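You operate a simulated robot arm through the tools that you are given. There is no shell and no other tool. Be economical: measure what you need, move in short steps, check, and stop when the job is done.

You run a simulated robot arm. Do the job below in one go: nothing can be reset, and whatever is moved stays where it is left.

Task
Swap the blue sluice's green mat for the blue one from the drawer.
Fine: green mat into the green tub, the new one laid in its bed, drawer shut.

Only the result counts: the job must be done as asked and must still hold three seconds after the hand-in. Knocking over, shifting, dropping, spilling or breaking anything else fails it.

Robot
A 7-joint arm with a three-finger gripper on a trunk, on a base that drives. Base frame: it is fixed to the floor where the robot stands at the start and does not move with it; the origin is under the middle of the robot, x ahead of it, y to its left, z up. Lengths are in m, angles in rad, forces in N, time in s.
With the tool pointing down near the work surface it reaches from about 0.48 to 0.94 m from the robot's upright axis, wherever it stands. Its first joint turns from -2.897 to 2.897 rad. Places, roughly: grey drawer [1, 0.9, 0.6]; inside of the green tub [1.1, 0.9, 0.7]; moss mat, ribbed mat [1, 0.75, 0.5]. Payload 2.69 kg.
The TCP is the grasp point between the finger pads, 0.029 m short of the fingertips. In the tool frame z runs along the fingers and y along their closing line. Largest opening 0.12 m; the body of the gripper starts 0.078 m behind the TCP.
Orientation is that of the tool frame in the base frame, as [roll, pitch, yaw] about the fixed x, y, z axes, in that order (R = Rz(yaw) Ry(pitch) Rx(roll)). With the fingers straight down and closing along the base's y, the tool's x points along the base's -x, its y along +y and its z along -z.

Tools
- The arm moves only by the tool play_rows. Its argument "plan" is a list of rows, each a list of 7 numbers: the shift along the tool's x, y, z in m, then the turn, a rotation vector about the tool's x, y, z in rad, then the opening in per cent of the stroke, from 0 (shut) to 100 (fully open). In form: [[tx, ty, tz, rx, ry, rz, fingers], ...]. A call has 1 to 8 rows; each row is the pose to reach, as a shift and turn from the pose commanded when the call began, along the tool's axes at that moment. A row lasts 0.2 s, in which the tool goes at most 0.05 m and 0.15 rad; a call with a longer step from one row to the next is refused whole, and so is a gripper value outside its range. Where a pose cannot be reached the arm comes as near as it can. A force on the tool above 90 N (or 10 N above the force at the start of the call, whichever is more), or a blocked arm, ends the call early, and 0.2 s more pass. Each finger halts on what it meets, pressing with about 24 N; the grip force reading is that of the motor and also rises with nothing between the fingers. The clock runs only during rows and for 0.2 s after the last one: add rows that repeat a pose to give the fingers time. The reply holds the time, the measured pose of the TCP, the force on the tool along the base axes, the opening and the grip force, in the units named above and with some noise, with the torque about the TCP (base axes, N m) and any sound that the robot's microphone picked up.
- Cameras (640 x 400 px; columns grow to the right, rows downward): "scene" is now at [0.2413, 0.0172, 1.2992]; the picture's right is [0.20, -0.98, 0.00], its down [-0.59, -0.12, -0.80] and it looks along [0.78, 0.16, -0.60] (base axes); focal length 278 px, centre (320, 200). "wrist" rides on the gripper at [0.063, 0, -0.104] in the tool frame; the picture's right is [0.00, 1.00, 0.00], its down [-0.83, 0.00, -0.56] and it looks along [-0.56, 0.00, 0.83] (tool axes); focal length 275 px, centre (320, 200).
- get_image(camera): a new picture of that camera. It takes no simulated time.
- slide_trunk(by): slides the trunk up (or, below 0, down) by that many m; the arm and the scene camera ride with it, the base frame stays. It gives what a move gives, with no picture.
- drive_base(legs): drives the robot by 1 to 6 legs, each [ahead, left, turn to the left] in m, m and rad, along the robot's own axes; the way and the turn of a leg run together, so that a leg with both is an arc; at most 1.5 m and 3.142 rad a leg. The arm and the cameras ride along, it lands a little off, and it stops where it bumps. It gives what a move gives.
- aim_head(pan, tilt): turns the head with the scene camera to pan (to the left, within 1.501 rad either way) and tilt (down, from -0.506 to 1.204), counted from straight ahead of the robot. It gives what a move gives.
- locate(camera, pixels): for up to 12 pixels [column, row] of the newest picture of that camera ("zoom" is the newest enlarged one), the place [x, y, z] in the base frame of the surface seen there, good to about 0.002 m. It takes no simulated time.
- inspect(camera, box): a new picture of the part [left, top, right, bottom] of that camera's present view, enlarged. It takes no simulated time.
- sign_off(): hands the job in; it is judged then, once.

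Go step by step. Measure first, check grasps and placings, and put right what went wrong. The budget is 80 turns and 60 pictures, counting those below and the enlarged ones. Unless the task says otherwise, let go and move clear before handing in, and close with one line.

The tools are called after ">>>" by a JSON object that holds its "fn" and its "kwargs". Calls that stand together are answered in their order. play_rows: Moves the arm, as the interface text tells. Its arguments: {"type":"object","properties":{"plan":{"type":"array"}},"required":["plan"]} The other tools are called the same way: slide_trunk (by) slides the trunk up or down; drive_base (legs) drives the base; aim_head (pan, tilt) turns the head that bears the scene camera; get_image (camera) takes a picture; locate (camera, pixels) gives the place of the surface under pixels of a picture; inspect (camera, box) takes an enlarged picture of a part of a camera's view; sign_off () hands the job in.

At the start:

```text
clock: 0.0
ee_pos: [0.5709, 0.0589, 1.0218]
tcp_rot: [-3.142, 0.002, 3.14]
force: [-0.4, -0.2, 0.5]
ft_torque: [0.03, -0.02, 0.02]
opening: 0.1199
grasp_force: 0.0
trunk travel left (down, up): [-0.55, 0.063]
robot x, y, heading: [0.0023, -0.0006, -0.001]
head pan, tilt: [0.199, 0.642]
```

scene: 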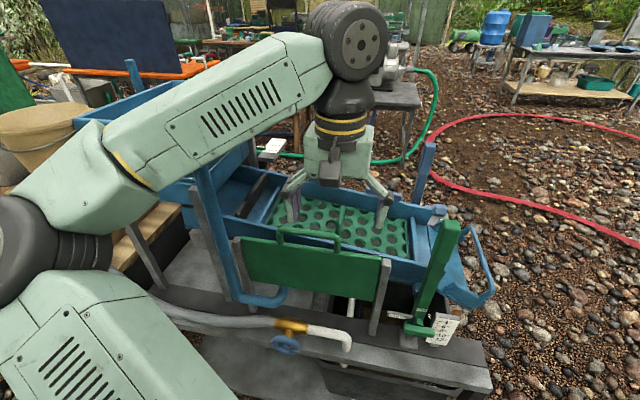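
wrist: 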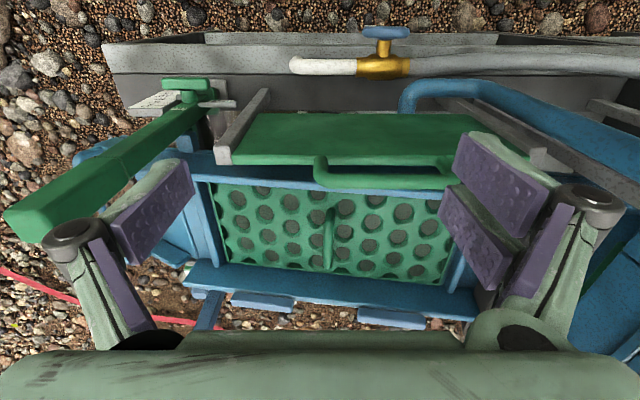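

The green perforated mat sits in the blue sluice around scene pixel (340,220), with a green flap and a green lever at its near side. I'll look around for the drawer and the tub.

>>> {"fn": "inspect", "kwargs": {"camera": "scene", "box": [180, 130, 500, 350]}}

>>> {"fn": "aim_head", "kwargs": {"pan": 0.9, "tilt": 0.6}}

>>> {"fn": "get_image", "kwargs": {"camera": "scene"}}

```text
1.82 times, centred on (340, 240) of scene
```

zoom: 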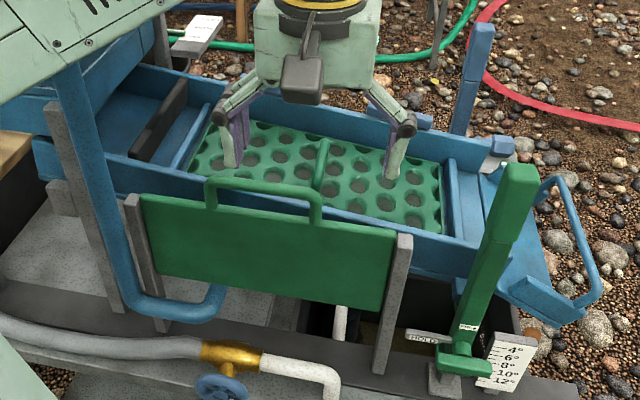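

```text
clock: 1.1
ee_pos: [0.5717, 0.0569, 1.0234]
tcp_rot: [3.142, 0.003, -3.141]
force: [-0.9, 0.4, -0.6]
ft_torque: [-0.02, 0.01, 0.01]
opening: 0.1199
grasp_force: 0.1
trunk travel left (down, up): [-0.55, 0.063]
robot x, y, heading: [0.0015, -0.0009, -0.001]
head pan, tilt: [0.901, 0.6]
```

```text
56 pictures are left
```

scene: 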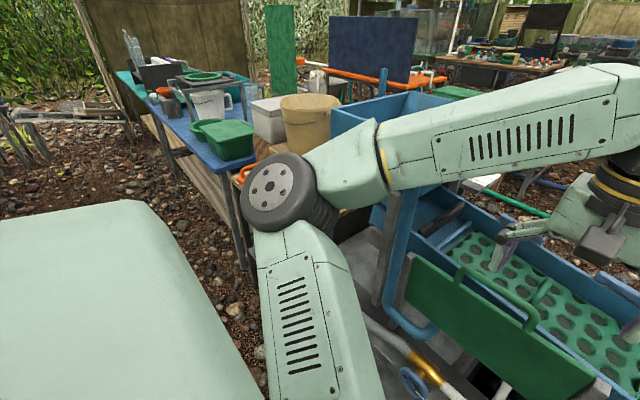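

The arm hides the middle. I'll measure what is visible before driving.

>>> {"fn": "locate", "kwargs": {"camera": "scene", "pixels": [[232, 138], [310, 115], [268, 115], [210, 100], [350, 140], [450, 205], [280, 150], [390, 100], [455, 95], [200, 77]]}}

>>> {"fn": "aim_head", "kwargs": {"pan": 0.6, "tilt": 0.5}}

>>> {"fn": "get_image", "kwargs": {"camera": "scene"}}

```text
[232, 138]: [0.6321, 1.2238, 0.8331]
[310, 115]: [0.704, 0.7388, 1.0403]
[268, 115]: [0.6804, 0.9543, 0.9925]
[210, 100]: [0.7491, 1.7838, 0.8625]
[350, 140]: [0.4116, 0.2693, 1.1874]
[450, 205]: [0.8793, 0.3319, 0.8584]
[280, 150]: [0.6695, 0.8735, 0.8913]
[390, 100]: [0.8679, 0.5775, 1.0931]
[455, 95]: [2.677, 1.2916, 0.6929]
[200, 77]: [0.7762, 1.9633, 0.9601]
```

```text
clock: 1.9
ee_pos: [0.5706, 0.0575, 1.0239]
tcp_rot: [3.141, 0.002, 3.141]
force: [0.3, -0.7, -0.7]
ft_torque: [0.01, -0.04, 0.0]
opening: 0.12
grasp_force: 0.1
trunk travel left (down, up): [-0.55, 0.063]
robot x, y, heading: [0.0032, 0.0009, -0.001]
head pan, tilt: [0.6, 0.499]
```

```text
55 pictures are left
```

scene: 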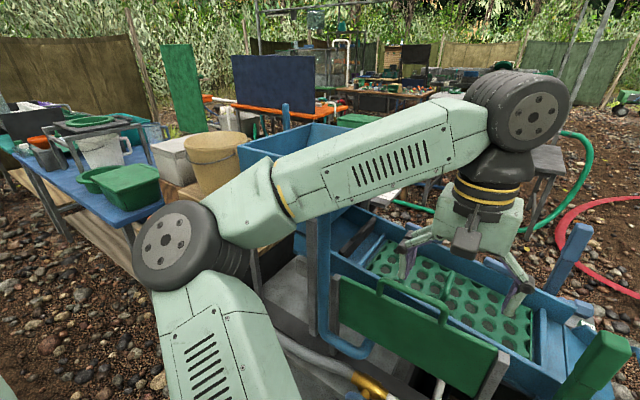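

The arm's elbow blocks the hopper and drawer area. I'll back off and turn left so that the arm clears the view.

>>> {"fn": "drive_base", "kwargs": {"legs": [[-0.35, 0, 0], [0, 0, 1.1]]}}

>>> {"fn": "aim_head", "kwargs": {"pan": -0.5, "tilt": 0.5}}

>>> {"fn": "get_image", "kwargs": {"camera": "scene"}}

```text
clock: 7.0
ee_pos: [-0.1413, 0.5338, 1.0243]
tcp_rot: [3.141, 0.003, -2.044]
force: [0.5, 0.4, 0.1]
ft_torque: [0.02, -0.03, -0.01]
opening: 0.12
grasp_force: 0.0
trunk travel left (down, up): [-0.55, 0.063]
robot x, y, heading: [-0.3491, -0.0019, 1.096]
head pan, tilt: [0.6, 0.499]
```

```text
clock: 8.3
ee_pos: [-0.141, 0.5341, 1.0243]
tcp_rot: [3.141, 0.002, -2.043]
force: [-0.2, 0.3, -0.1]
ft_torque: [0.0, 0.0, 0.0]
opening: 0.1197
grasp_force: 0.0
trunk travel left (down, up): [-0.55, 0.063]
robot x, y, heading: [-0.3502, 0.0004, 1.1]
head pan, tilt: [-0.499, 0.499]
```

```text
54 pictures are left
```

scene: 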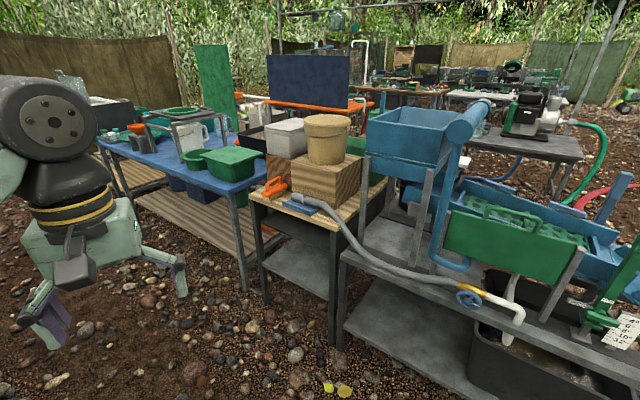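

>>> {"fn": "inspect", "kwargs": {"camera": "scene", "box": [220, 90, 460, 250]}}

>>> {"fn": "inspect", "kwargs": {"camera": "scene", "box": [400, 130, 640, 400]}}

>>> {"fn": "locate", "kwargs": {"camera": "scene", "pixels": [[262, 200], [335, 222], [380, 160], [325, 115], [284, 135], [365, 145], [320, 200], [235, 165], [300, 230], [415, 105], [275, 185], [345, 220]]}}

```text
2.50 times, centred on (340, 170) of scene
```

zoom: 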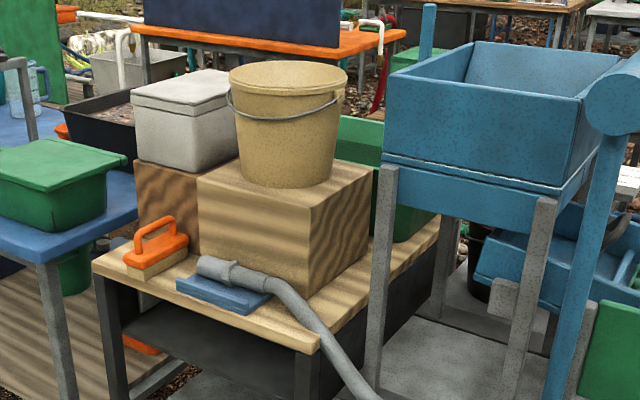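

```text
1.48 times, centred on (520, 265) of scene
```

zoom: 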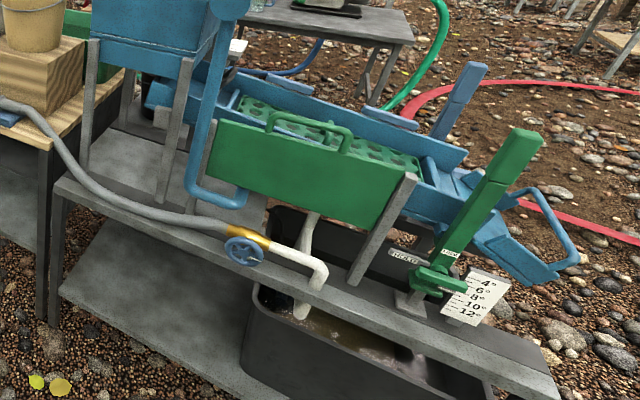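

```text
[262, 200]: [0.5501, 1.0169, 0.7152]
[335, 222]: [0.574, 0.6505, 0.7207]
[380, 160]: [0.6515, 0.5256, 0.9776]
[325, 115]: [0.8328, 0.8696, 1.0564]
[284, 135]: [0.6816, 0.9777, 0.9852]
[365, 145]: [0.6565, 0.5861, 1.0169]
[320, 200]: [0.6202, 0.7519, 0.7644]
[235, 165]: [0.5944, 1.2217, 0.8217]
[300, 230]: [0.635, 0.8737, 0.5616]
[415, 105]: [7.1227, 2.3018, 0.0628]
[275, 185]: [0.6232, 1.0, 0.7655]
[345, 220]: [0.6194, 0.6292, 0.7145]
```

A dark-green tub shows behind the wooden block (zoom 380,180), so the drawer probably opens on the far side. I'll turn back, move right, and check the way around the right end.

>>> {"fn": "drive_base", "kwargs": {"legs": [[0, 0, -1.1], [0, -1.2, 0]]}}

>>> {"fn": "aim_head", "kwargs": {"pan": 0.35, "tilt": 0.5}}

>>> {"fn": "get_image", "kwargs": {"camera": "scene"}}

>>> {"fn": "aim_head", "kwargs": {"pan": -0.5, "tilt": 0.6}}

>>> {"fn": "get_image", "kwargs": {"camera": "scene"}}

```text
clock: 20.6
ee_pos: [0.2181, -1.1376, 1.0235]
tcp_rot: [-3.14, 0.001, 3.134]
force: [0.2, 0.5, 1.0]
ft_torque: [0.0, 0.0, -0.01]
opening: 0.12
grasp_force: 0.0
trunk travel left (down, up): [-0.55, 0.063]
robot x, y, heading: [-0.3538, -1.191, -0.008]
head pan, tilt: [-0.499, 0.499]
```

```text
clock: 21.8
ee_pos: [0.218, -1.1386, 1.0238]
tcp_rot: [3.141, 0.002, 3.133]
force: [0.2, -0.1, 0.1]
ft_torque: [0.01, 0.02, -0.02]
opening: 0.1199
grasp_force: 0.1
trunk travel left (down, up): [-0.55, 0.063]
robot x, y, heading: [-0.3489, -1.1906, -0.005]
head pan, tilt: [0.351, 0.499]
```

```text
51 pictures are left
```

scene: 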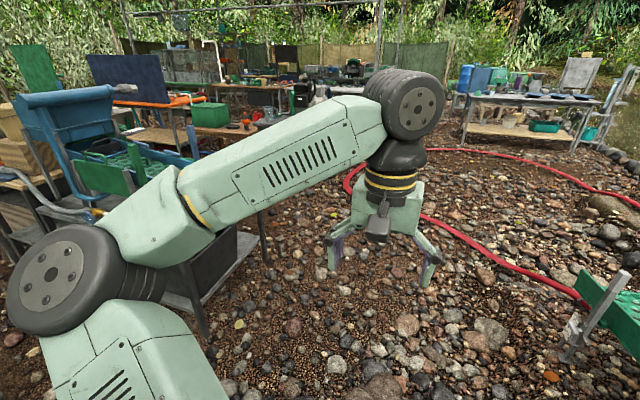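

```text
clock: 23.0
ee_pos: [0.2192, -1.1391, 1.0231]
tcp_rot: [3.141, 0.002, 3.131]
force: [-0.2, 0.4, 0.1]
ft_torque: [0.0, 0.02, 0.03]
opening: 0.1199
grasp_force: 0.1
trunk travel left (down, up): [-0.55, 0.063]
robot x, y, heading: [-0.3523, -1.1884, -0.009]
head pan, tilt: [-0.499, 0.6]
```

```text
50 pictures are left
```

scene: 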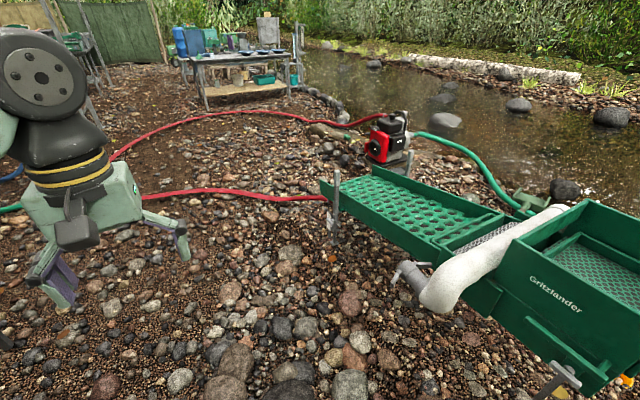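

There's a second, green sluice on the right, so the blue one is the one I saw first. I'll measure the way ahead, including the hose.

>>> {"fn": "locate", "kwargs": {"camera": "scene", "pixels": [[250, 190], [320, 198], [150, 195], [325, 185], [335, 190], [130, 145], [280, 113]]}}

>>> {"fn": "drive_base", "kwargs": {"legs": [[0.9, 0, 0], [0, 0, 1.2]]}}

>>> {"fn": "aim_head", "kwargs": {"pan": -0.4, "tilt": 0.5}}

>>> {"fn": "get_image", "kwargs": {"camera": "scene"}}

```text
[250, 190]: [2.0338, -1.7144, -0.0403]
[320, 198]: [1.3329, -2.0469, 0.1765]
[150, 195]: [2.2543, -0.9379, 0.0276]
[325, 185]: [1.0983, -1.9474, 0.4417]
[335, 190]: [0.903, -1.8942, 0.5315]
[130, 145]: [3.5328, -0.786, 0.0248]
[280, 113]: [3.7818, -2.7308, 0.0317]
```

```text
clock: 30.8
ee_pos: [0.7002, -0.6457, 1.0235]
tcp_rot: [-3.141, 0.002, -1.945]
force: [-1.0, 0.6, -0.8]
ft_torque: [-0.02, 0.02, 0.01]
opening: 0.1201
grasp_force: 0.1
trunk travel left (down, up): [-0.55, 0.063]
robot x, y, heading: [0.5426, -1.1991, 1.197]
head pan, tilt: [-0.499, 0.6]
```

```text
clock: 31.4
ee_pos: [0.7004, -0.6469, 1.0229]
tcp_rot: [3.141, 0.0, -1.948]
force: [-0.1, -0.3, -0.4]
ft_torque: [0.04, 0.01, -0.02]
opening: 0.1199
grasp_force: 0.0
trunk travel left (down, up): [-0.55, 0.063]
robot x, y, heading: [0.5431, -1.1987, 1.19]
head pan, tilt: [-0.4, 0.499]
```

```text
49 pictures are left
```

scene: 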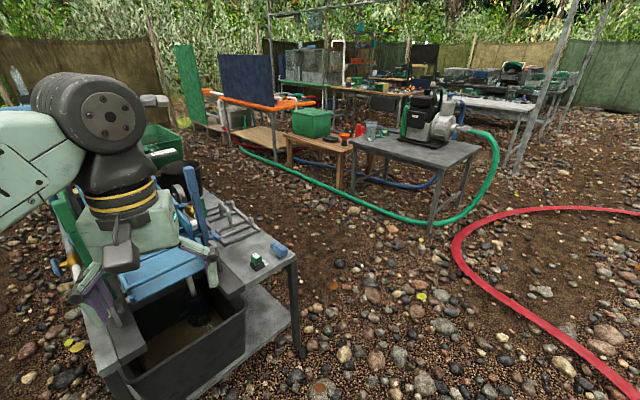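

The far side is open. I'll measure the free area there.

>>> {"fn": "locate", "kwargs": {"camera": "scene", "pixels": [[290, 255], [215, 200], [300, 350], [430, 222], [355, 150], [350, 205], [455, 250], [345, 178], [295, 175], [165, 135], [320, 125], [265, 262]]}}

>>> {"fn": "inspect", "kwargs": {"camera": "scene", "box": [40, 90, 300, 300]}}

```text
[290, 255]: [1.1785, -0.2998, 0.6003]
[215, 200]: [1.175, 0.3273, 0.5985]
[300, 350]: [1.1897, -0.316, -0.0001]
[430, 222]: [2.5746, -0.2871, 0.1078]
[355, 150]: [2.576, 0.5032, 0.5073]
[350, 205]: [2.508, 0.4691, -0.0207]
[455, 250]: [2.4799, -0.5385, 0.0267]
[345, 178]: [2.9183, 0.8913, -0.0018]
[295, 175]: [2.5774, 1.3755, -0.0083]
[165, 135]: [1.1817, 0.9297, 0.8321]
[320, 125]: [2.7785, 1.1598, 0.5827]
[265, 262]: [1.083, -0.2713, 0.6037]
```

```text
1.90 times, centred on (170, 195) of scene
```

zoom: 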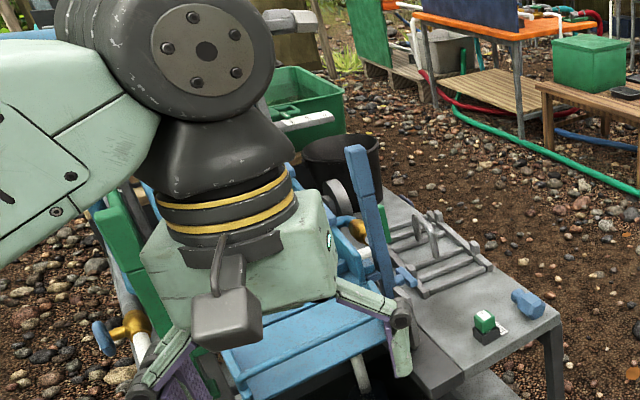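

Free ground runs from x≈1.2 to 2.4 beyond the far table edge. I'll drive round to about (1.85, 0.3), facing back.

>>> {"fn": "drive_base", "kwargs": {"legs": [[0.394, -0.984, 0], [1.44, 0.33, 0], [0, 0, 1.7]]}}

>>> {"fn": "aim_head", "kwargs": {"pan": -0.35, "tilt": 0.6}}

>>> {"fn": "get_image", "kwargs": {"camera": "scene"}}

```text
clock: 50.5
ee_pos: [1.2493, 0.342, 1.0227]
tcp_rot: [-3.141, 0.001, -0.238]
force: [-0.6, -0.3, 0.2]
ft_torque: [0.02, 0.01, 0.01]
opening: 0.1202
grasp_force: 0.1
trunk travel left (down, up): [-0.55, 0.063]
robot x, y, heading: [1.818, 0.2672, 2.909]
head pan, tilt: [-0.4, 0.499]
```

```text
clock: 51.2
ee_pos: [1.2492, 0.3435, 1.0241]
tcp_rot: [3.141, 0.002, -0.237]
force: [-0.9, 0.8, -0.3]
ft_torque: [-0.01, 0.0, -0.01]
opening: 0.12
grasp_force: 0.0
trunk travel left (down, up): [-0.55, 0.063]
robot x, y, heading: [1.8143, 0.2661, 2.907]
head pan, tilt: [-0.351, 0.6]
```

```text
47 pictures are left
```

scene: 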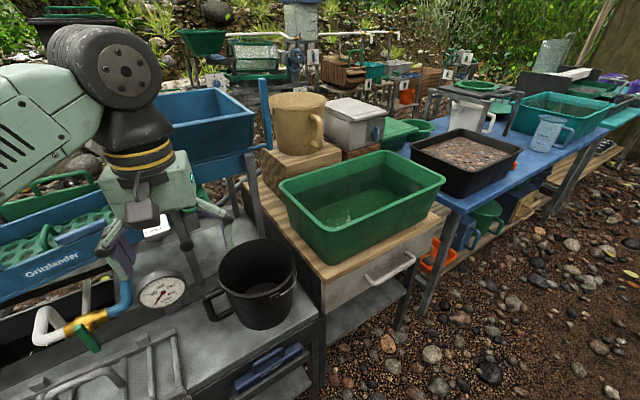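

The far side shows the grey drawer with its handle at (392,268) and the green tub at (362,200) on top. I'll measure the drawer, handle and tub.

>>> {"fn": "inspect", "kwargs": {"camera": "scene", "box": [220, 140, 470, 400]}}

>>> {"fn": "locate", "kwargs": {"camera": "scene", "pixels": [[415, 257], [370, 280], [393, 270], [327, 300], [437, 232], [327, 280], [325, 312], [370, 215], [281, 185], [330, 262], [441, 181], [374, 152]]}}

>>> {"fn": "get_image", "kwargs": {"camera": "wrist"}}

```text
1.54 times, centred on (345, 270) of scene
```

zoom: 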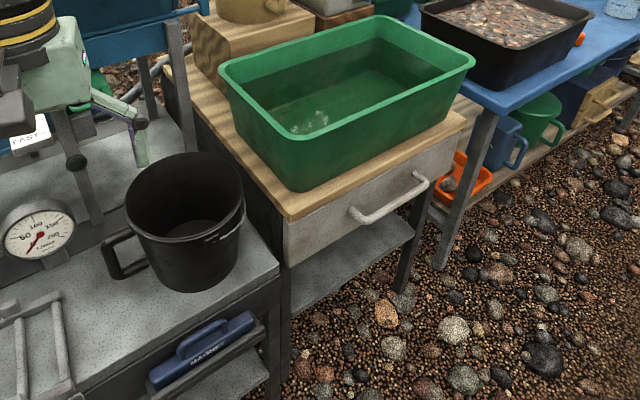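

```text
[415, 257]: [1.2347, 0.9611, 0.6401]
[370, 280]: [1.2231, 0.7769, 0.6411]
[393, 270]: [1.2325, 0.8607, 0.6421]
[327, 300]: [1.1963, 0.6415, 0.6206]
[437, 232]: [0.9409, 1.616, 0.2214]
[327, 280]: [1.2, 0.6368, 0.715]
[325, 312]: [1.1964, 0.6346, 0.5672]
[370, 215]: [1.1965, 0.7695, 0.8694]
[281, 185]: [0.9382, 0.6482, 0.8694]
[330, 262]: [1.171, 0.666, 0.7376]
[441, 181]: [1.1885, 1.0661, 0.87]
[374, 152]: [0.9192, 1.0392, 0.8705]
```

```text
45 pictures are left
```

wrist: 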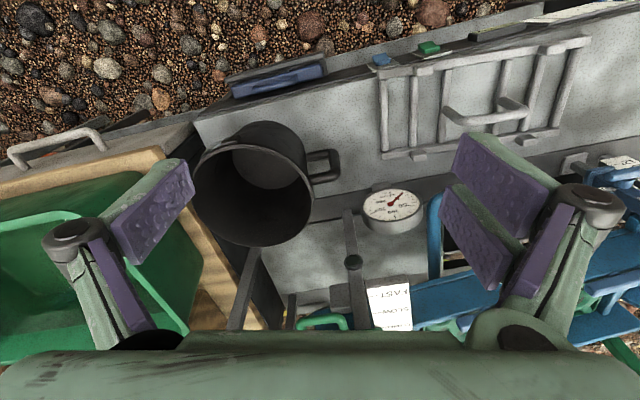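

The handle bar runs along y from 0.775 to 0.965 at x=1.235, z=0.641, and the tub rim is at z=0.87. Now I'll look at the sluice from this side.

>>> {"fn": "aim_head", "kwargs": {"pan": 0.55, "tilt": 0.75}}

>>> {"fn": "get_image", "kwargs": {"camera": "scene"}}

```text
clock: 52.4
ee_pos: [1.249, 0.3434, 1.0242]
tcp_rot: [3.141, 0.003, -0.236]
force: [-0.5, -0.1, -0.1]
ft_torque: [0.02, 0.03, 0.0]
opening: 0.1201
grasp_force: 0.0
trunk travel left (down, up): [-0.55, 0.063]
robot x, y, heading: [1.8193, 0.2665, 2.904]
head pan, tilt: [0.55, 0.75]
```

```text
44 pictures are left
```

scene: 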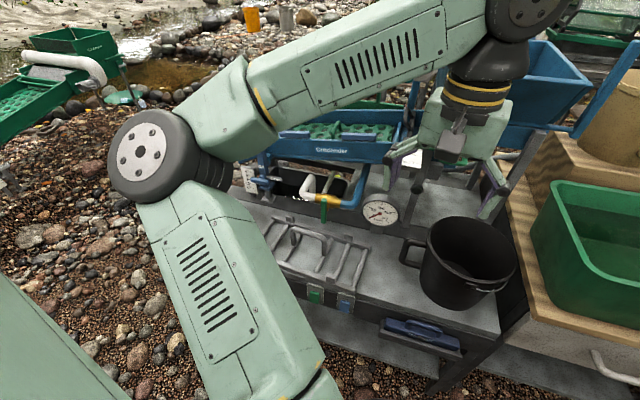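

The elbow blocks the sluice on its left side. I'll shift so that the sluice lies to the right of the arm.

>>> {"fn": "drive_base", "kwargs": {"legs": [[0, 0, 0.237], [0.07, 0.45, 0]]}}

>>> {"fn": "aim_head", "kwargs": {"pan": -0.4, "tilt": 0.75}}

>>> {"fn": "get_image", "kwargs": {"camera": "scene"}}

>>> {"fn": "get_image", "kwargs": {"camera": "wrist"}}

```text
clock: 57.2
ee_pos: [1.1794, -0.2437, 1.0236]
tcp_rot: [-3.141, 0.002, 0.007]
force: [-0.6, -0.8, -0.5]
ft_torque: [0.04, 0.0, -0.01]
opening: 0.1199
grasp_force: 0.1
trunk travel left (down, up): [-0.55, 0.063]
robot x, y, heading: [1.75, -0.1787, -3.13]
head pan, tilt: [0.55, 0.75]
```

```text
clock: 58.4
ee_pos: [1.1797, -0.2433, 1.0237]
tcp_rot: [-3.141, 0.002, 0.009]
force: [-0.5, -0.8, 0.5]
ft_torque: [0.01, -0.01, 0.01]
opening: 0.1201
grasp_force: 0.2
trunk travel left (down, up): [-0.55, 0.063]
robot x, y, heading: [1.7549, -0.1809, -3.134]
head pan, tilt: [-0.4, 0.75]
```

```text
43 pictures are left
```

scene: 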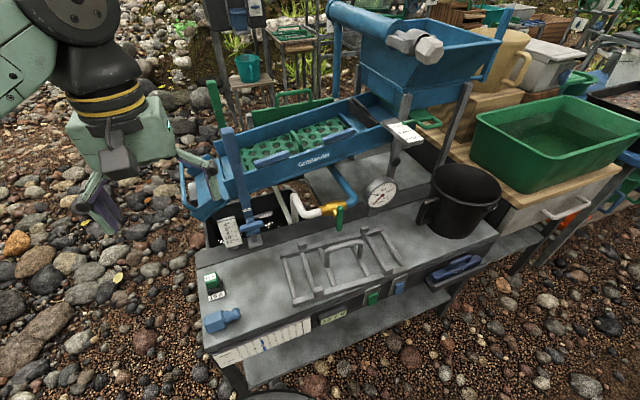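

```text
42 pictures are left
```

wrist: 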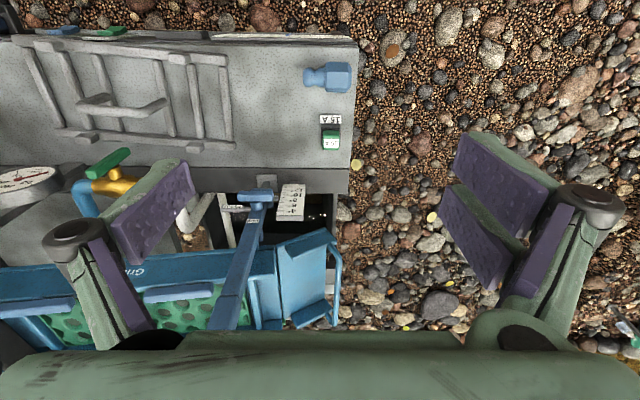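

The sluice is clear now at (300,140). I'll zoom in on it and measure.

>>> {"fn": "inspect", "kwargs": {"camera": "scene", "box": [170, 70, 430, 260]}}

>>> {"fn": "locate", "kwargs": {"camera": "zoom", "pixels": [[180, 165], [445, 115], [430, 160], [205, 235], [310, 175], [318, 150], [140, 145], [110, 35], [260, 215], [350, 188], [250, 190], [390, 140]]}}

```text
2.11 times, centred on (300, 165) of scene
```

zoom: 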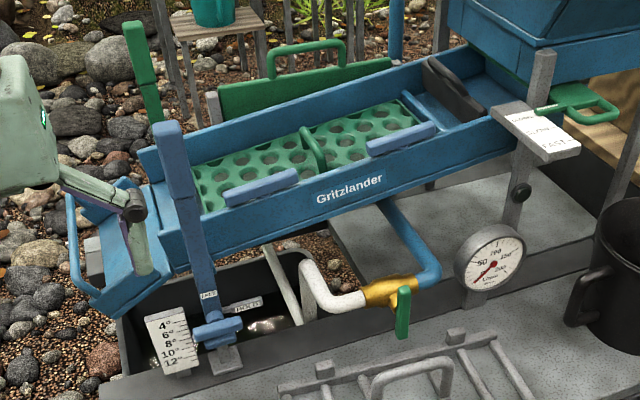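

```text
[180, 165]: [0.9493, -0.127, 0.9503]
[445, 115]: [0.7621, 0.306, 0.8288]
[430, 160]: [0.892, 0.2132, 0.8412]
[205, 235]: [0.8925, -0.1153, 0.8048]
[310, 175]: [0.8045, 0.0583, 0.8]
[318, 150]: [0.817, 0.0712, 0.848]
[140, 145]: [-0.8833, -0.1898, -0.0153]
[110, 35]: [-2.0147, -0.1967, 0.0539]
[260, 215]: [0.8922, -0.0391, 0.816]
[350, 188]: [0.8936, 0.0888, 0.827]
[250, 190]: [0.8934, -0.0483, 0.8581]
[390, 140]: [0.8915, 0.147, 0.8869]
```

The mat lies in the trough at x≈0.70–0.88, y≈-0.1–0.22, sloping about 8.5° along y. It has a raised centre rib, whose top is at (0.817, 0.071, 0.848). I'll drive in front of it and look from above with the wrist camera.

>>> {"fn": "drive_base", "kwargs": {"legs": [[0, -0.3, 0], [0.13, 0, 0]]}}

>>> {"fn": "play_rows", "kwargs": {"plan": [[-0.04, 0, 0, 0, 0, 0, 100], [-0.08, 0, 0, 0, 0, 0, 100], [-0.1, 0, 0, 0, 0, 0, 100]]}}

>>> {"fn": "get_image", "kwargs": {"camera": "wrist"}}

```text
clock: 62.2
ee_pos: [1.0464, 0.0581, 1.0227]
tcp_rot: [-3.141, -0.001, 0.005]
force: [-0.7, 0.3, 0.3]
ft_torque: [0.02, -0.02, 0.02]
opening: 0.12
grasp_force: 0.0
trunk travel left (down, up): [-0.55, 0.063]
robot x, y, heading: [1.615, 0.1181, -3.141]
head pan, tilt: [-0.4, 0.75]
```

```text
clock: 63.0
ee_pos: [0.9457, 0.056, 1.0242]
tcp_rot: [-3.142, 0.003, 0.005]
force: [0.2, 0.4, 0.5]
ft_torque: [-0.01, 0.03, 0.02]
opening: 0.12
grasp_force: 0.0
trunk travel left (down, up): [-0.55, 0.063]
robot x, y, heading: [1.6165, 0.1193, -3.133]
head pan, tilt: [-0.4, 0.75]
```

```text
40 pictures are left
```

wrist: 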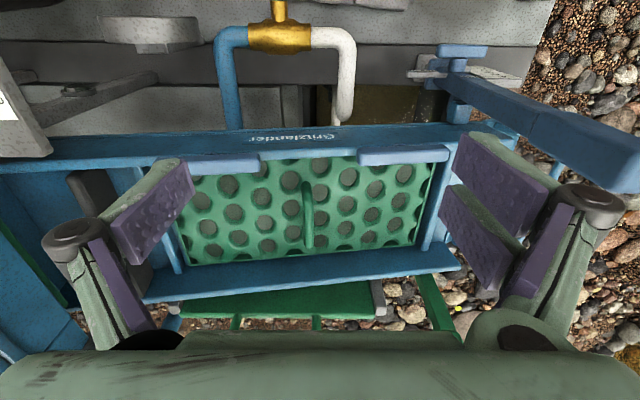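

The wrist view shows the centre rib at (308,215) and two blue pads on the near wall at (405,155) and (220,163). I'll zoom in to see whether those pads clamp the mat, and measure it.

>>> {"fn": "inspect", "kwargs": {"camera": "wrist", "box": [120, 120, 480, 310]}}

>>> {"fn": "locate", "kwargs": {"camera": "zoom", "pixels": [[332, 110], [332, 170], [337, 222], [556, 72], [522, 222], [120, 250], [105, 180], [505, 68], [200, 80], [410, 75], [330, 60], [300, 270]]}}

```text
1.78 times, centred on (300, 215) of wrist
```

zoom: 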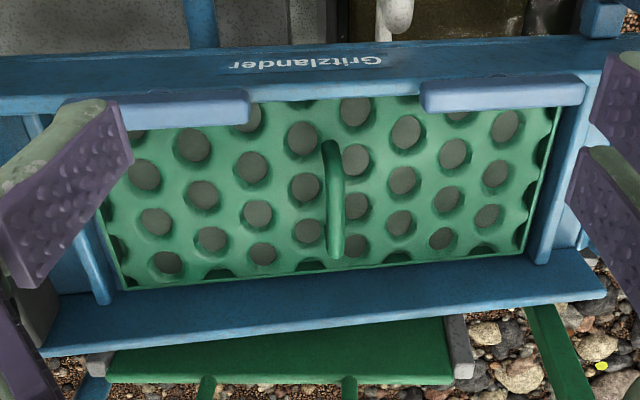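

```text
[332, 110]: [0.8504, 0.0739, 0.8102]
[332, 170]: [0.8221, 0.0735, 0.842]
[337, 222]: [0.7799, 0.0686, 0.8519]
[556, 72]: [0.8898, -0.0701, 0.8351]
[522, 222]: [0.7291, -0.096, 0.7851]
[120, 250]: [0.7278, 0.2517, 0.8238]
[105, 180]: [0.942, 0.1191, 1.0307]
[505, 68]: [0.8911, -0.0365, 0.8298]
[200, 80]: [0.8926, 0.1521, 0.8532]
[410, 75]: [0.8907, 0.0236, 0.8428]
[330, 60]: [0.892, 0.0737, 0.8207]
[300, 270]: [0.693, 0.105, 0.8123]
```

The rib arches across x from 0.78 to 0.85 at y≈0.071, with its top at z≈0.85. I'll measure the pads' inner edges and the mat surface for the slope.

>>> {"fn": "locate", "kwargs": {"camera": "zoom", "pixels": [[505, 104], [200, 122], [432, 108], [245, 118], [430, 160], [430, 215], [230, 150], [232, 250], [520, 150], [136, 200], [331, 145], [334, 250]]}}

```text
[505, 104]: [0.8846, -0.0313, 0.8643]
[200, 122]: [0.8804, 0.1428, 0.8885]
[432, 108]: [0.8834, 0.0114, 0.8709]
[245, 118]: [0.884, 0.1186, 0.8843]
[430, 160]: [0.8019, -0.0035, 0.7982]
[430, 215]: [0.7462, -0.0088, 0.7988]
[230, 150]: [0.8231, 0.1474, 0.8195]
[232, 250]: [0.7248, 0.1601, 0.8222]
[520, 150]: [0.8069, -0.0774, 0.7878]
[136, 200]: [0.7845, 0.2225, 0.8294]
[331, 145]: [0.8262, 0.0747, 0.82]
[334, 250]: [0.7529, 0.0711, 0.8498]
```

The mat slope is about 0.14 rad, with the surface at z≈0.809 under the rib, and the pads clear the mat edge. I'll move above the rib, tilted with the slope.

>>> {"fn": "play_rows", "kwargs": {"plan": [[-0.045, 0, 0.01, 0.07, 0, 0, 100], [-0.09, 0, 0.03, 0.14, 0, 0, 70], [-0.135, 0, 0.06, 0.14, 0, 0, 45], [-0.146, -0.003, 0.1, 0.14, 0, 0, 45], [-0.146, -0.009, 0.135, 0.14, 0, 0, 45], [-0.146, -0.009, 0.135, 0.14, 0, 0, 45]]}}

>>> {"fn": "get_image", "kwargs": {"camera": "wrist"}}

```text
refused: row 3 steps farther than a row can; nothing moved
```

```text
38 pictures are left
```

wrist: 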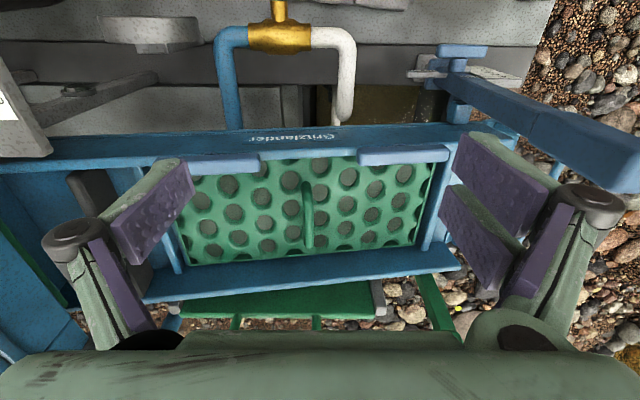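

The call was refused because one step was too long. I'll split it more finely.

>>> {"fn": "play_rows", "kwargs": {"plan": [[-0.04, 0, 0.01, 0.07, 0, 0, 100], [-0.08, 0, 0.03, 0.14, 0, 0, 70], [-0.115, 0, 0.055, 0.14, 0, 0, 45], [-0.144, -0.002, 0.085, 0.14, 0, 0, 45], [-0.146, -0.006, 0.115, 0.14, 0, 0, 45], [-0.146, -0.009, 0.135, 0.14, 0, 0, 45], [-0.146, -0.009, 0.135, 0.14, 0, 0, 45]]}}

>>> {"fn": "get_image", "kwargs": {"camera": "wrist"}}

```text
clock: 64.7
ee_pos: [0.7998, 0.0657, 0.8887]
tcp_rot: [-3.002, 0.003, 0.004]
force: [-0.8, 0.1, 0.3]
ft_torque: [0.01, 0.01, 0.03]
opening: 0.054
grasp_force: 0.1
trunk travel left (down, up): [-0.55, 0.063]
robot x, y, heading: [1.6197, 0.1178, -3.134]
head pan, tilt: [-0.4, 0.75]
```

```text
37 pictures are left
```

wrist: 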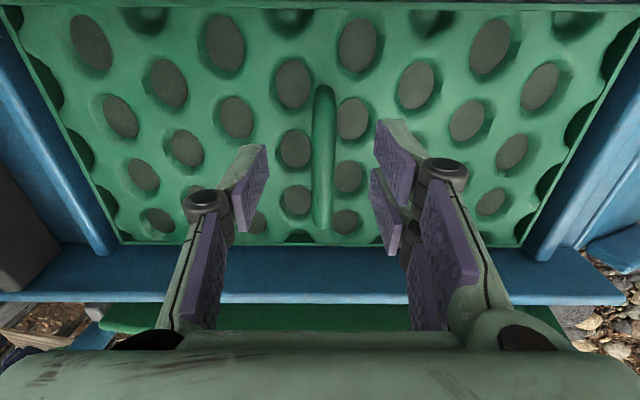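

The fingers straddle the rib with the tilt matched. I'll descend 0.046 along the tool and close.

>>> {"fn": "play_rows", "kwargs": {"plan": [[0, 0, 0.025, 0, 0, 0, 45], [0, 0, 0.046, 0, 0, 0, 45], [0, 0, 0.046, 0, 0, 0, 0], [0, 0, 0.046, 0, 0, 0, 0], [0, 0, 0.046, 0, 0, 0, 0], [0, 0, 0.046, 0, 0, 0, 0], [0, 0, 0.046, 0, 0, 0, 0]]}}

```text
clock: 66.2
ee_pos: [0.7993, 0.0725, 0.8439]
tcp_rot: [-3.002, 0.001, 0.006]
force: [-1.7, -2.6, -0.2]
ft_torque: [-0.79, -0.18, -0.45]
opening: 0.0128
grasp_force: 24.4
trunk travel left (down, up): [-0.55, 0.063]
robot x, y, heading: [1.6184, 0.1156, -3.137]
head pan, tilt: [-0.4, 0.75]
```

The grip holds the rib at a 0.0128 opening. I'll lift slowly along the normal.

>>> {"fn": "play_rows", "kwargs": {"plan": [[0, 0, -0.01, 0, 0, 0, 0], [0, 0, -0.025, 0, 0, 0, 0], [0, 0, -0.045, 0, 0, 0, 0], [0, 0, -0.07, 0, 0, 0, 0], [0, 0, -0.1, 0, 0, 0, 0], [0, 0, -0.13, 0, 0, 0, 0], [0, 0, -0.16, 0, 0, 0, 0]]}}

>>> {"fn": "get_image", "kwargs": {"camera": "wrist"}}

>>> {"fn": "get_image", "kwargs": {"camera": "scene"}}

```text
clock: 67.8
ee_pos: [0.8001, 0.0492, 1.0012]
tcp_rot: [-3.002, 0.002, 0.005]
force: [-0.7, 0.6, -2.7]
ft_torque: [0.0, -0.09, -0.01]
opening: 0.0127
grasp_force: 23.8
trunk travel left (down, up): [-0.55, 0.063]
robot x, y, heading: [1.6175, 0.1213, -3.139]
head pan, tilt: [-0.4, 0.75]
```

```text
36 pictures are left
```

wrist: 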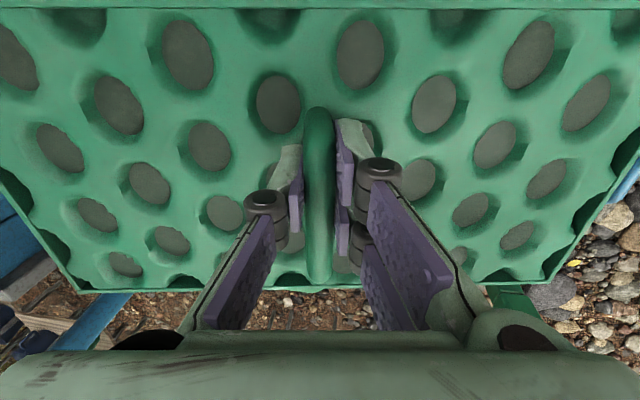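

```text
35 pictures are left
```

scene: 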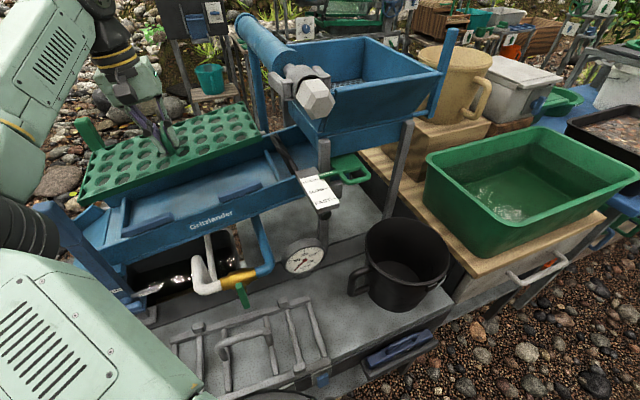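

The green mat is held and free of the trough. I'll level it and check hopper clearances before driving to the tub.

>>> {"fn": "locate", "kwargs": {"camera": "scene", "pixels": [[320, 100], [435, 100], [445, 35], [320, 195], [485, 95], [427, 158], [640, 178], [515, 195], [480, 255], [595, 205], [515, 128], [330, 165]]}}

>>> {"fn": "play_rows", "kwargs": {"plan": [[0.03, 0, -0.01, -0.07, 0, 0, 0], [0.07, 0, -0.02, -0.14, 0, 0, 0], [0.11, 0, -0.02, -0.14, 0, 0, 0], [0.15, 0, -0.02, -0.14, 0, 0, 0]]}}

```text
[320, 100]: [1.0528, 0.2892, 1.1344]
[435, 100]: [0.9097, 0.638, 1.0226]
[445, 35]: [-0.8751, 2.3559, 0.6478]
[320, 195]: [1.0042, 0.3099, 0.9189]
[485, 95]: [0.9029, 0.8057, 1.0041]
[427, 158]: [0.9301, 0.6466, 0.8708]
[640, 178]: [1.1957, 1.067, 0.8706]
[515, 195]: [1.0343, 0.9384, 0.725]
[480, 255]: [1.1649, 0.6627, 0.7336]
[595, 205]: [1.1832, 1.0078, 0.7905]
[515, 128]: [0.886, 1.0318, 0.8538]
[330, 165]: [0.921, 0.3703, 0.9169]
```

```text
clock: 68.8
ee_pos: [0.9508, 0.0467, 1.0222]
tcp_rot: [3.141, 0.0, 0.005]
force: [-4.4, -1.3, -3.8]
ft_torque: [-0.09, 0.25, -0.75]
opening: 0.0263
grasp_force: 24.8
trunk travel left (down, up): [-0.55, 0.063]
robot x, y, heading: [1.6164, 0.1166, -3.139]
head pan, tilt: [-0.4, 0.75]
```

The opening jumped to 0.026 and a torque showed up, so the mat must have touched something. I'll look.

>>> {"fn": "get_image", "kwargs": {"camera": "wrist"}}

>>> {"fn": "get_image", "kwargs": {"camera": "scene"}}

```text
34 pictures are left
```

wrist: 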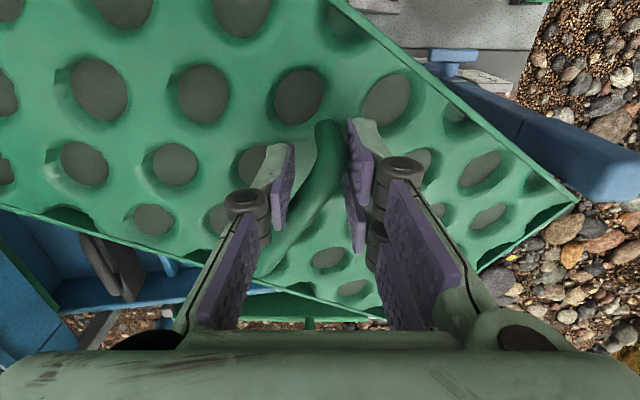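

```text
33 pictures are left
```

scene: 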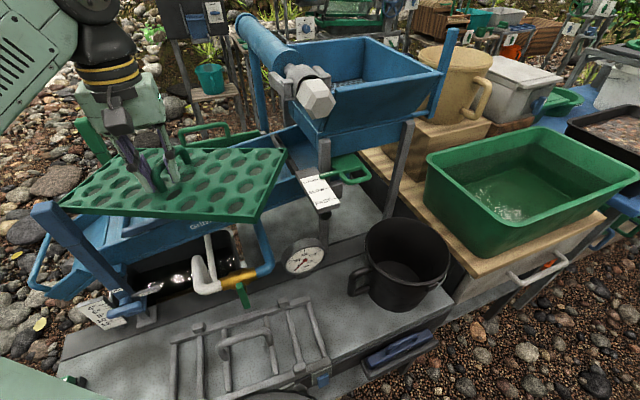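

The mat has yawed because its -y end caught the blue lever post near (0.95,-0.13). I'll lift straight up to clear it, then check the grip.

>>> {"fn": "play_rows", "kwargs": {"plan": [[-0.01, 0, -0.01, 0, 0, 0, 0], [-0.02, 0, -0.04, 0, 0, 0, 0], [-0.02, 0, -0.08, 0, 0, 0, 0], [-0.02, 0, -0.12, 0, 0, 0, 0], [-0.02, 0, -0.12, 0, 0, 0, 0]]}}

>>> {"fn": "get_image", "kwargs": {"camera": "wrist"}}

>>> {"fn": "get_image", "kwargs": {"camera": "scene"}}

```text
clock: 70.0
ee_pos: [0.9307, 0.048, 1.1218]
tcp_rot: [-3.138, 0.004, 0.006]
force: [-0.8, 0.2, -3.4]
ft_torque: [-0.03, -0.07, 0.0]
opening: 0.0125
grasp_force: 24.4
out of reach, approached as far as the arm can: row 4, 5
trunk travel left (down, up): [-0.55, 0.063]
robot x, y, heading: [1.6185, 0.121, -3.138]
head pan, tilt: [-0.4, 0.75]
```

```text
32 pictures are left
```

wrist: 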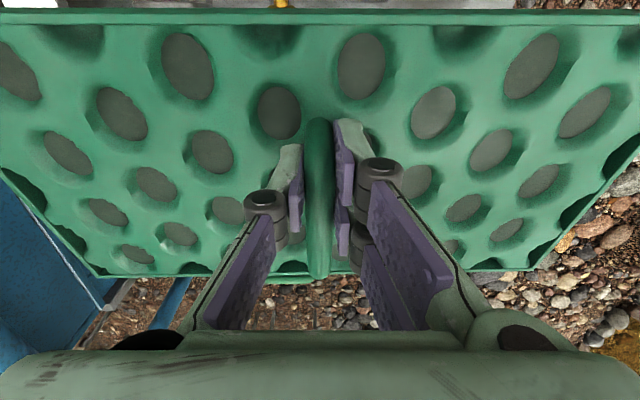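

```text
31 pictures are left
```

scene: 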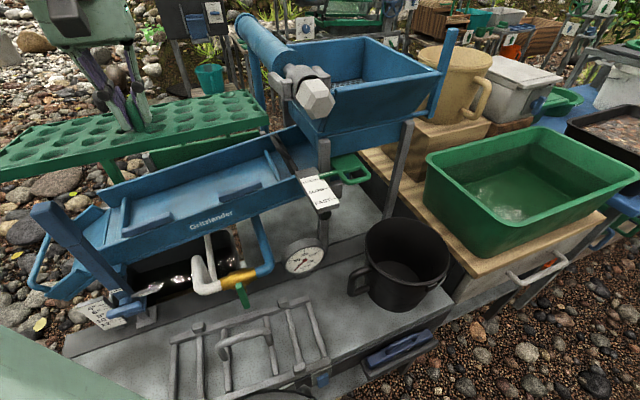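

The mat swung back square in the grip at 0.0125, and the sluice and lever look unmoved. I'll drive back, sideways and forward to bring it over the tub.

>>> {"fn": "drive_base", "kwargs": {"legs": [[-0.33, 0, 0], [0, -0.81, 0]]}}

>>> {"fn": "aim_head", "kwargs": {"pan": 0.0, "tilt": 0.75}}

>>> {"fn": "get_image", "kwargs": {"camera": "wrist"}}

```text
clock: 78.5
ee_pos: [1.255, 0.8541, 1.1196]
tcp_rot: [-3.14, 0.002, 0.008]
force: [-0.3, -0.2, -3.8]
ft_torque: [-0.01, -0.08, 0.01]
opening: 0.0128
grasp_force: 24.2
trunk travel left (down, up): [-0.55, 0.063]
robot x, y, heading: [1.9372, 0.9279, -3.135]
head pan, tilt: [-0.4, 0.75]
```

```text
clock: 79.3
ee_pos: [1.2536, 0.8546, 1.1207]
tcp_rot: [-3.14, 0.005, 0.007]
force: [0.2, 0.3, -2.9]
ft_torque: [0.0, -0.07, 0.0]
opening: 0.0127
grasp_force: 24.1
trunk travel left (down, up): [-0.55, 0.063]
robot x, y, heading: [1.9405, 0.924, -3.133]
head pan, tilt: [0.0, 0.75]
```

```text
30 pictures are left
```

wrist: 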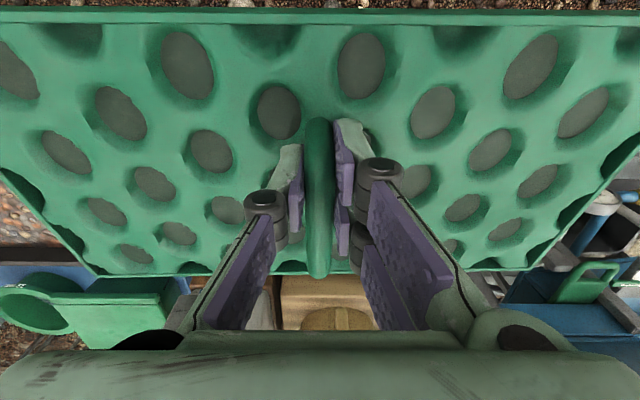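

The mat is at (1.254, 0.855) and the tub centre is at about (1.06, 0.855). I'll move it in over the tub, then down.

>>> {"fn": "play_rows", "kwargs": {"plan": [[-0.048, 0, 0, 0, 0, 0, 0], [-0.096, 0, 0, 0, 0, 0, 0], [-0.144, 0, 0, 0, 0, 0, 0], [-0.192, 0, 0, 0, 0, 0, 0], [-0.192, 0, 0.045, 0, 0, 0, 0], [-0.192, 0, 0.09, 0, 0, 0, 0], [-0.192, 0, 0.13, 0, 0, 0, 0]]}}

>>> {"fn": "get_image", "kwargs": {"camera": "scene"}}

>>> {"fn": "get_image", "kwargs": {"camera": "wrist"}}

```text
clock: 81.0
ee_pos: [1.0615, 0.8536, 0.991]
tcp_rot: [-3.139, 0.003, 0.007]
force: [-1.0, 0.3, -2.4]
ft_torque: [-0.03, -0.11, 0.01]
opening: 0.013
grasp_force: 24.3
out of reach, approached as far as the arm can: row 1, 2, 3, 4, 5
trunk travel left (down, up): [-0.55, 0.063]
robot x, y, heading: [1.9403, 0.9281, -3.138]
head pan, tilt: [0.0, 0.75]
```

```text
29 pictures are left
```

scene: 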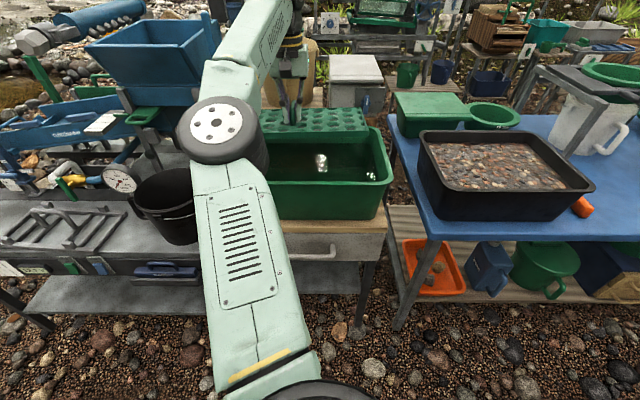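

```text
28 pictures are left
```

wrist: 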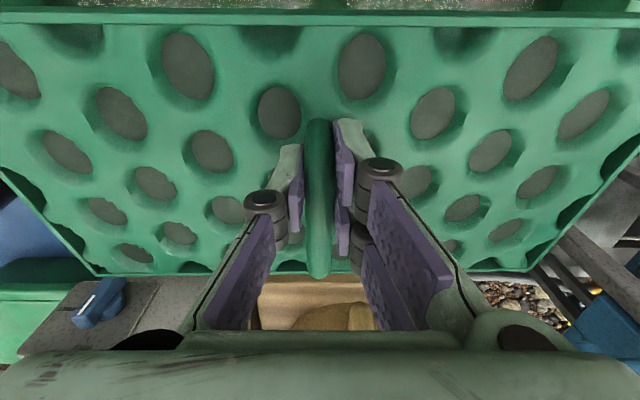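

The mat hovers over the tub. I'll verify the alignment and check the shiny thing at (322,160).

>>> {"fn": "locate", "kwargs": {"camera": "scene", "pixels": [[322, 160], [368, 130], [366, 112], [262, 133], [390, 180], [378, 130], [275, 217], [320, 185], [370, 178], [318, 178], [345, 205]]}}

>>> {"fn": "inspect", "kwargs": {"camera": "scene", "box": [240, 80, 420, 240]}}

```text
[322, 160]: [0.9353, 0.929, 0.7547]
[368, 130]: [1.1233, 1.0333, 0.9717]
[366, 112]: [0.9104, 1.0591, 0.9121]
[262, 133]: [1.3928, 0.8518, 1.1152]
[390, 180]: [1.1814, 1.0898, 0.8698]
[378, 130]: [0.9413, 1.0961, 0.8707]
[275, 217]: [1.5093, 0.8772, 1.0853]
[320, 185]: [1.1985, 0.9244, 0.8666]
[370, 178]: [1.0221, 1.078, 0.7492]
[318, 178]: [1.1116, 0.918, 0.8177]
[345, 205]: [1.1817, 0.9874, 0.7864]
```

```text
2.50 times, centred on (330, 160) of scene
```

zoom: 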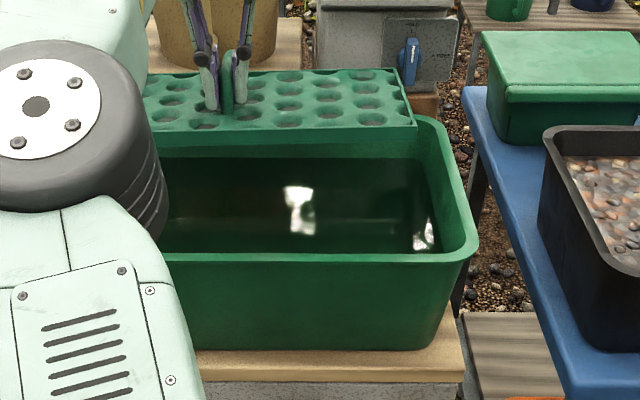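

The shiny spot is just a reflection on the tub's water, and the mat fits inside the rim. I'll lower it gently.

>>> {"fn": "play_rows", "kwargs": {"plan": [[0, -0.01, 0.03, 0, 0, 0, 0], [0, -0.012, 0.06, 0, 0, 0, 0], [0, -0.012, 0.085, 0, 0, 0, 0], [0, -0.012, 0.105, 0, 0, 0, 0], [0, -0.012, 0.125, 0, 0, 0, 0], [0, -0.012, 0.145, 0, 0, 0, 0], [0, -0.012, 0.16, 0, 0, 0, 0], [0, -0.012, 0.17, 0, 0, 0, 0]]}}

>>> {"fn": "get_image", "kwargs": {"camera": "scene"}}

```text
clock: 82.8
ee_pos: [1.0601, 0.8653, 0.8204]
tcp_rot: [-3.14, 0.004, 0.006]
force: [1.3, 0.5, -3.6]
ft_torque: [0.03, -0.08, 0.02]
opening: 0.0128
grasp_force: 23.6
trunk travel left (down, up): [-0.55, 0.063]
robot x, y, heading: [1.938, 0.9269, -3.135]
head pan, tilt: [0.0, 0.75]
```

```text
26 pictures are left
```

scene: 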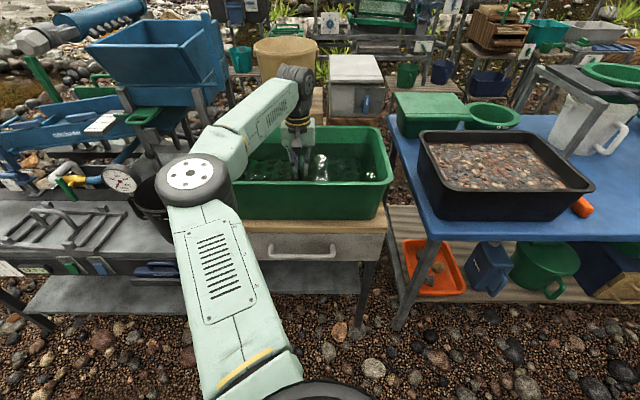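

No contact yet. I'll lower a little further and then release.

>>> {"fn": "play_rows", "kwargs": {"plan": [[0, 0, 0.01, 0, 0, 0, 0], [0, 0, 0.017, 0, 0, 0, 0], [0, 0, 0.017, 0, 0, 0, 15], [0, 0, 0.017, 0, 0, 0, 30], [0, 0, 0.017, 0, 0, 0, 30]]}}

>>> {"fn": "play_rows", "kwargs": {"plan": [[0, 0, -0.03, 0, 0, 0, 30], [0, 0, -0.07, 0, 0, 0, 30], [0, 0, -0.11, 0, 0, 0, 30], [0, 0, -0.15, 0, 0, 0, 30], [0, 0, -0.19, 0, 0, 0, 60], [0.03, 0, -0.22, 0, 0, 0, 60]]}}

>>> {"fn": "inspect", "kwargs": {"camera": "scene", "box": [220, 80, 420, 280]}}

```text
clock: 84.0
ee_pos: [1.0609, 0.8662, 0.8045]
tcp_rot: [-3.14, 0.003, 0.007]
force: [-0.6, 0.8, -0.1]
ft_torque: [0.0, -0.02, -0.01]
opening: 0.036
grasp_force: 0.0
trunk travel left (down, up): [-0.55, 0.063]
robot x, y, heading: [1.9429, 0.9254, -3.139]
head pan, tilt: [0.0, 0.75]
```

```text
clock: 85.3
ee_pos: [1.093, 0.8666, 1.0246]
tcp_rot: [-3.14, 0.005, 0.007]
force: [-0.2, 0.0, -0.9]
ft_torque: [0.03, 0.01, 0.01]
opening: 0.0722
grasp_force: 0.0
trunk travel left (down, up): [-0.55, 0.063]
robot x, y, heading: [1.9471, 0.9267, -3.133]
head pan, tilt: [0.0, 0.75]
```

```text
2.00 times, centred on (320, 180) of scene
```

zoom: 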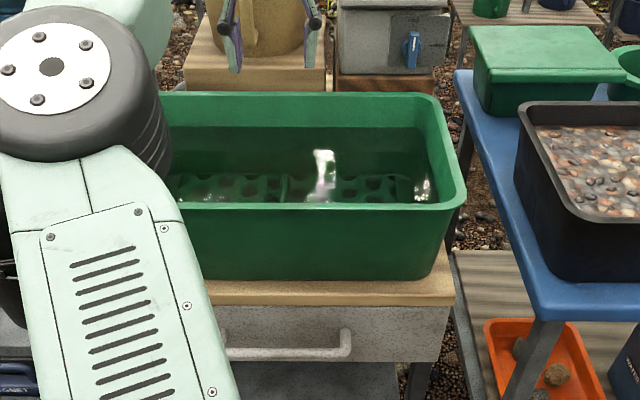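

The green mat lies in the tub under water, and the hand is clear. Now the drawer: I'll back off 0.2 m and turn the tool horizontal (fingers toward -x, closing vertically) for the handle.

>>> {"fn": "drive_base", "kwargs": {"legs": [[-0.2, 0, 0]]}}

>>> {"fn": "play_rows", "kwargs": {"plan": [[0, 0, 0, -0.0864, -0.0864, 0.0864, 60], [0, 0, 0, -0.1728, -0.1728, 0.1728, 60], [0, 0, 0, -0.2592, -0.2592, 0.2592, 60], [0, 0, 0, -0.3456, -0.3456, 0.3456, 60], [0, 0, 0, -0.432, -0.432, 0.432, 60], [0, 0, 0, -0.5184, -0.5184, 0.5184, 60], [0, 0, 0, -0.6046, -0.6046, 0.6046, 60]]}}

>>> {"fn": "play_rows", "kwargs": {"plan": [[0, 0, 0, -0.0864, -0.0864, 0.0864, 60], [0, 0, 0, -0.1728, -0.1728, 0.1728, 60], [0, 0, 0, -0.2592, -0.2592, 0.2592, 60], [0, 0, 0, -0.3456, -0.3456, 0.3456, 60], [0, 0, 0, -0.432, -0.432, 0.432, 60], [0, 0, 0, -0.5184, -0.5184, 0.5184, 60], [0, 0, 0, -0.6046, -0.6046, 0.6046, 60]]}}

```text
clock: 87.0
ee_pos: [1.2919, 0.8672, 1.0237]
tcp_rot: [-3.14, 0.007, 0.007]
force: [-0.2, 0.1, 0.1]
ft_torque: [0.01, 0.02, -0.01]
opening: 0.0721
grasp_force: 0.0
trunk travel left (down, up): [-0.55, 0.063]
robot x, y, heading: [2.1441, 0.9267, -3.134]
head pan, tilt: [0.0, 0.75]
```

```text
clock: 88.5
ee_pos: [1.293, 0.8671, 1.0246]
tcp_rot: [2.354, 0.344, -0.781]
force: [-0.5, -0.2, -0.3]
ft_torque: [0.0, -0.03, -0.02]
opening: 0.0719
grasp_force: 0.0
trunk travel left (down, up): [-0.55, 0.063]
robot x, y, heading: [2.1441, 0.9251, -3.133]
head pan, tilt: [0.0, 0.75]
```

```text
clock: 90.2
ee_pos: [1.2918, 0.8682, 1.0228]
tcp_rot: [1.656, 0.084, -1.475]
force: [-0.2, -0.3, 0.4]
ft_torque: [-0.01, 0.0, 0.01]
opening: 0.0718
grasp_force: 0.1
out of reach, approached as far as the arm can: row 7
trunk travel left (down, up): [-0.55, 0.063]
robot x, y, heading: [2.141, 0.9264, -3.131]
head pan, tilt: [0.0, 0.75]
```

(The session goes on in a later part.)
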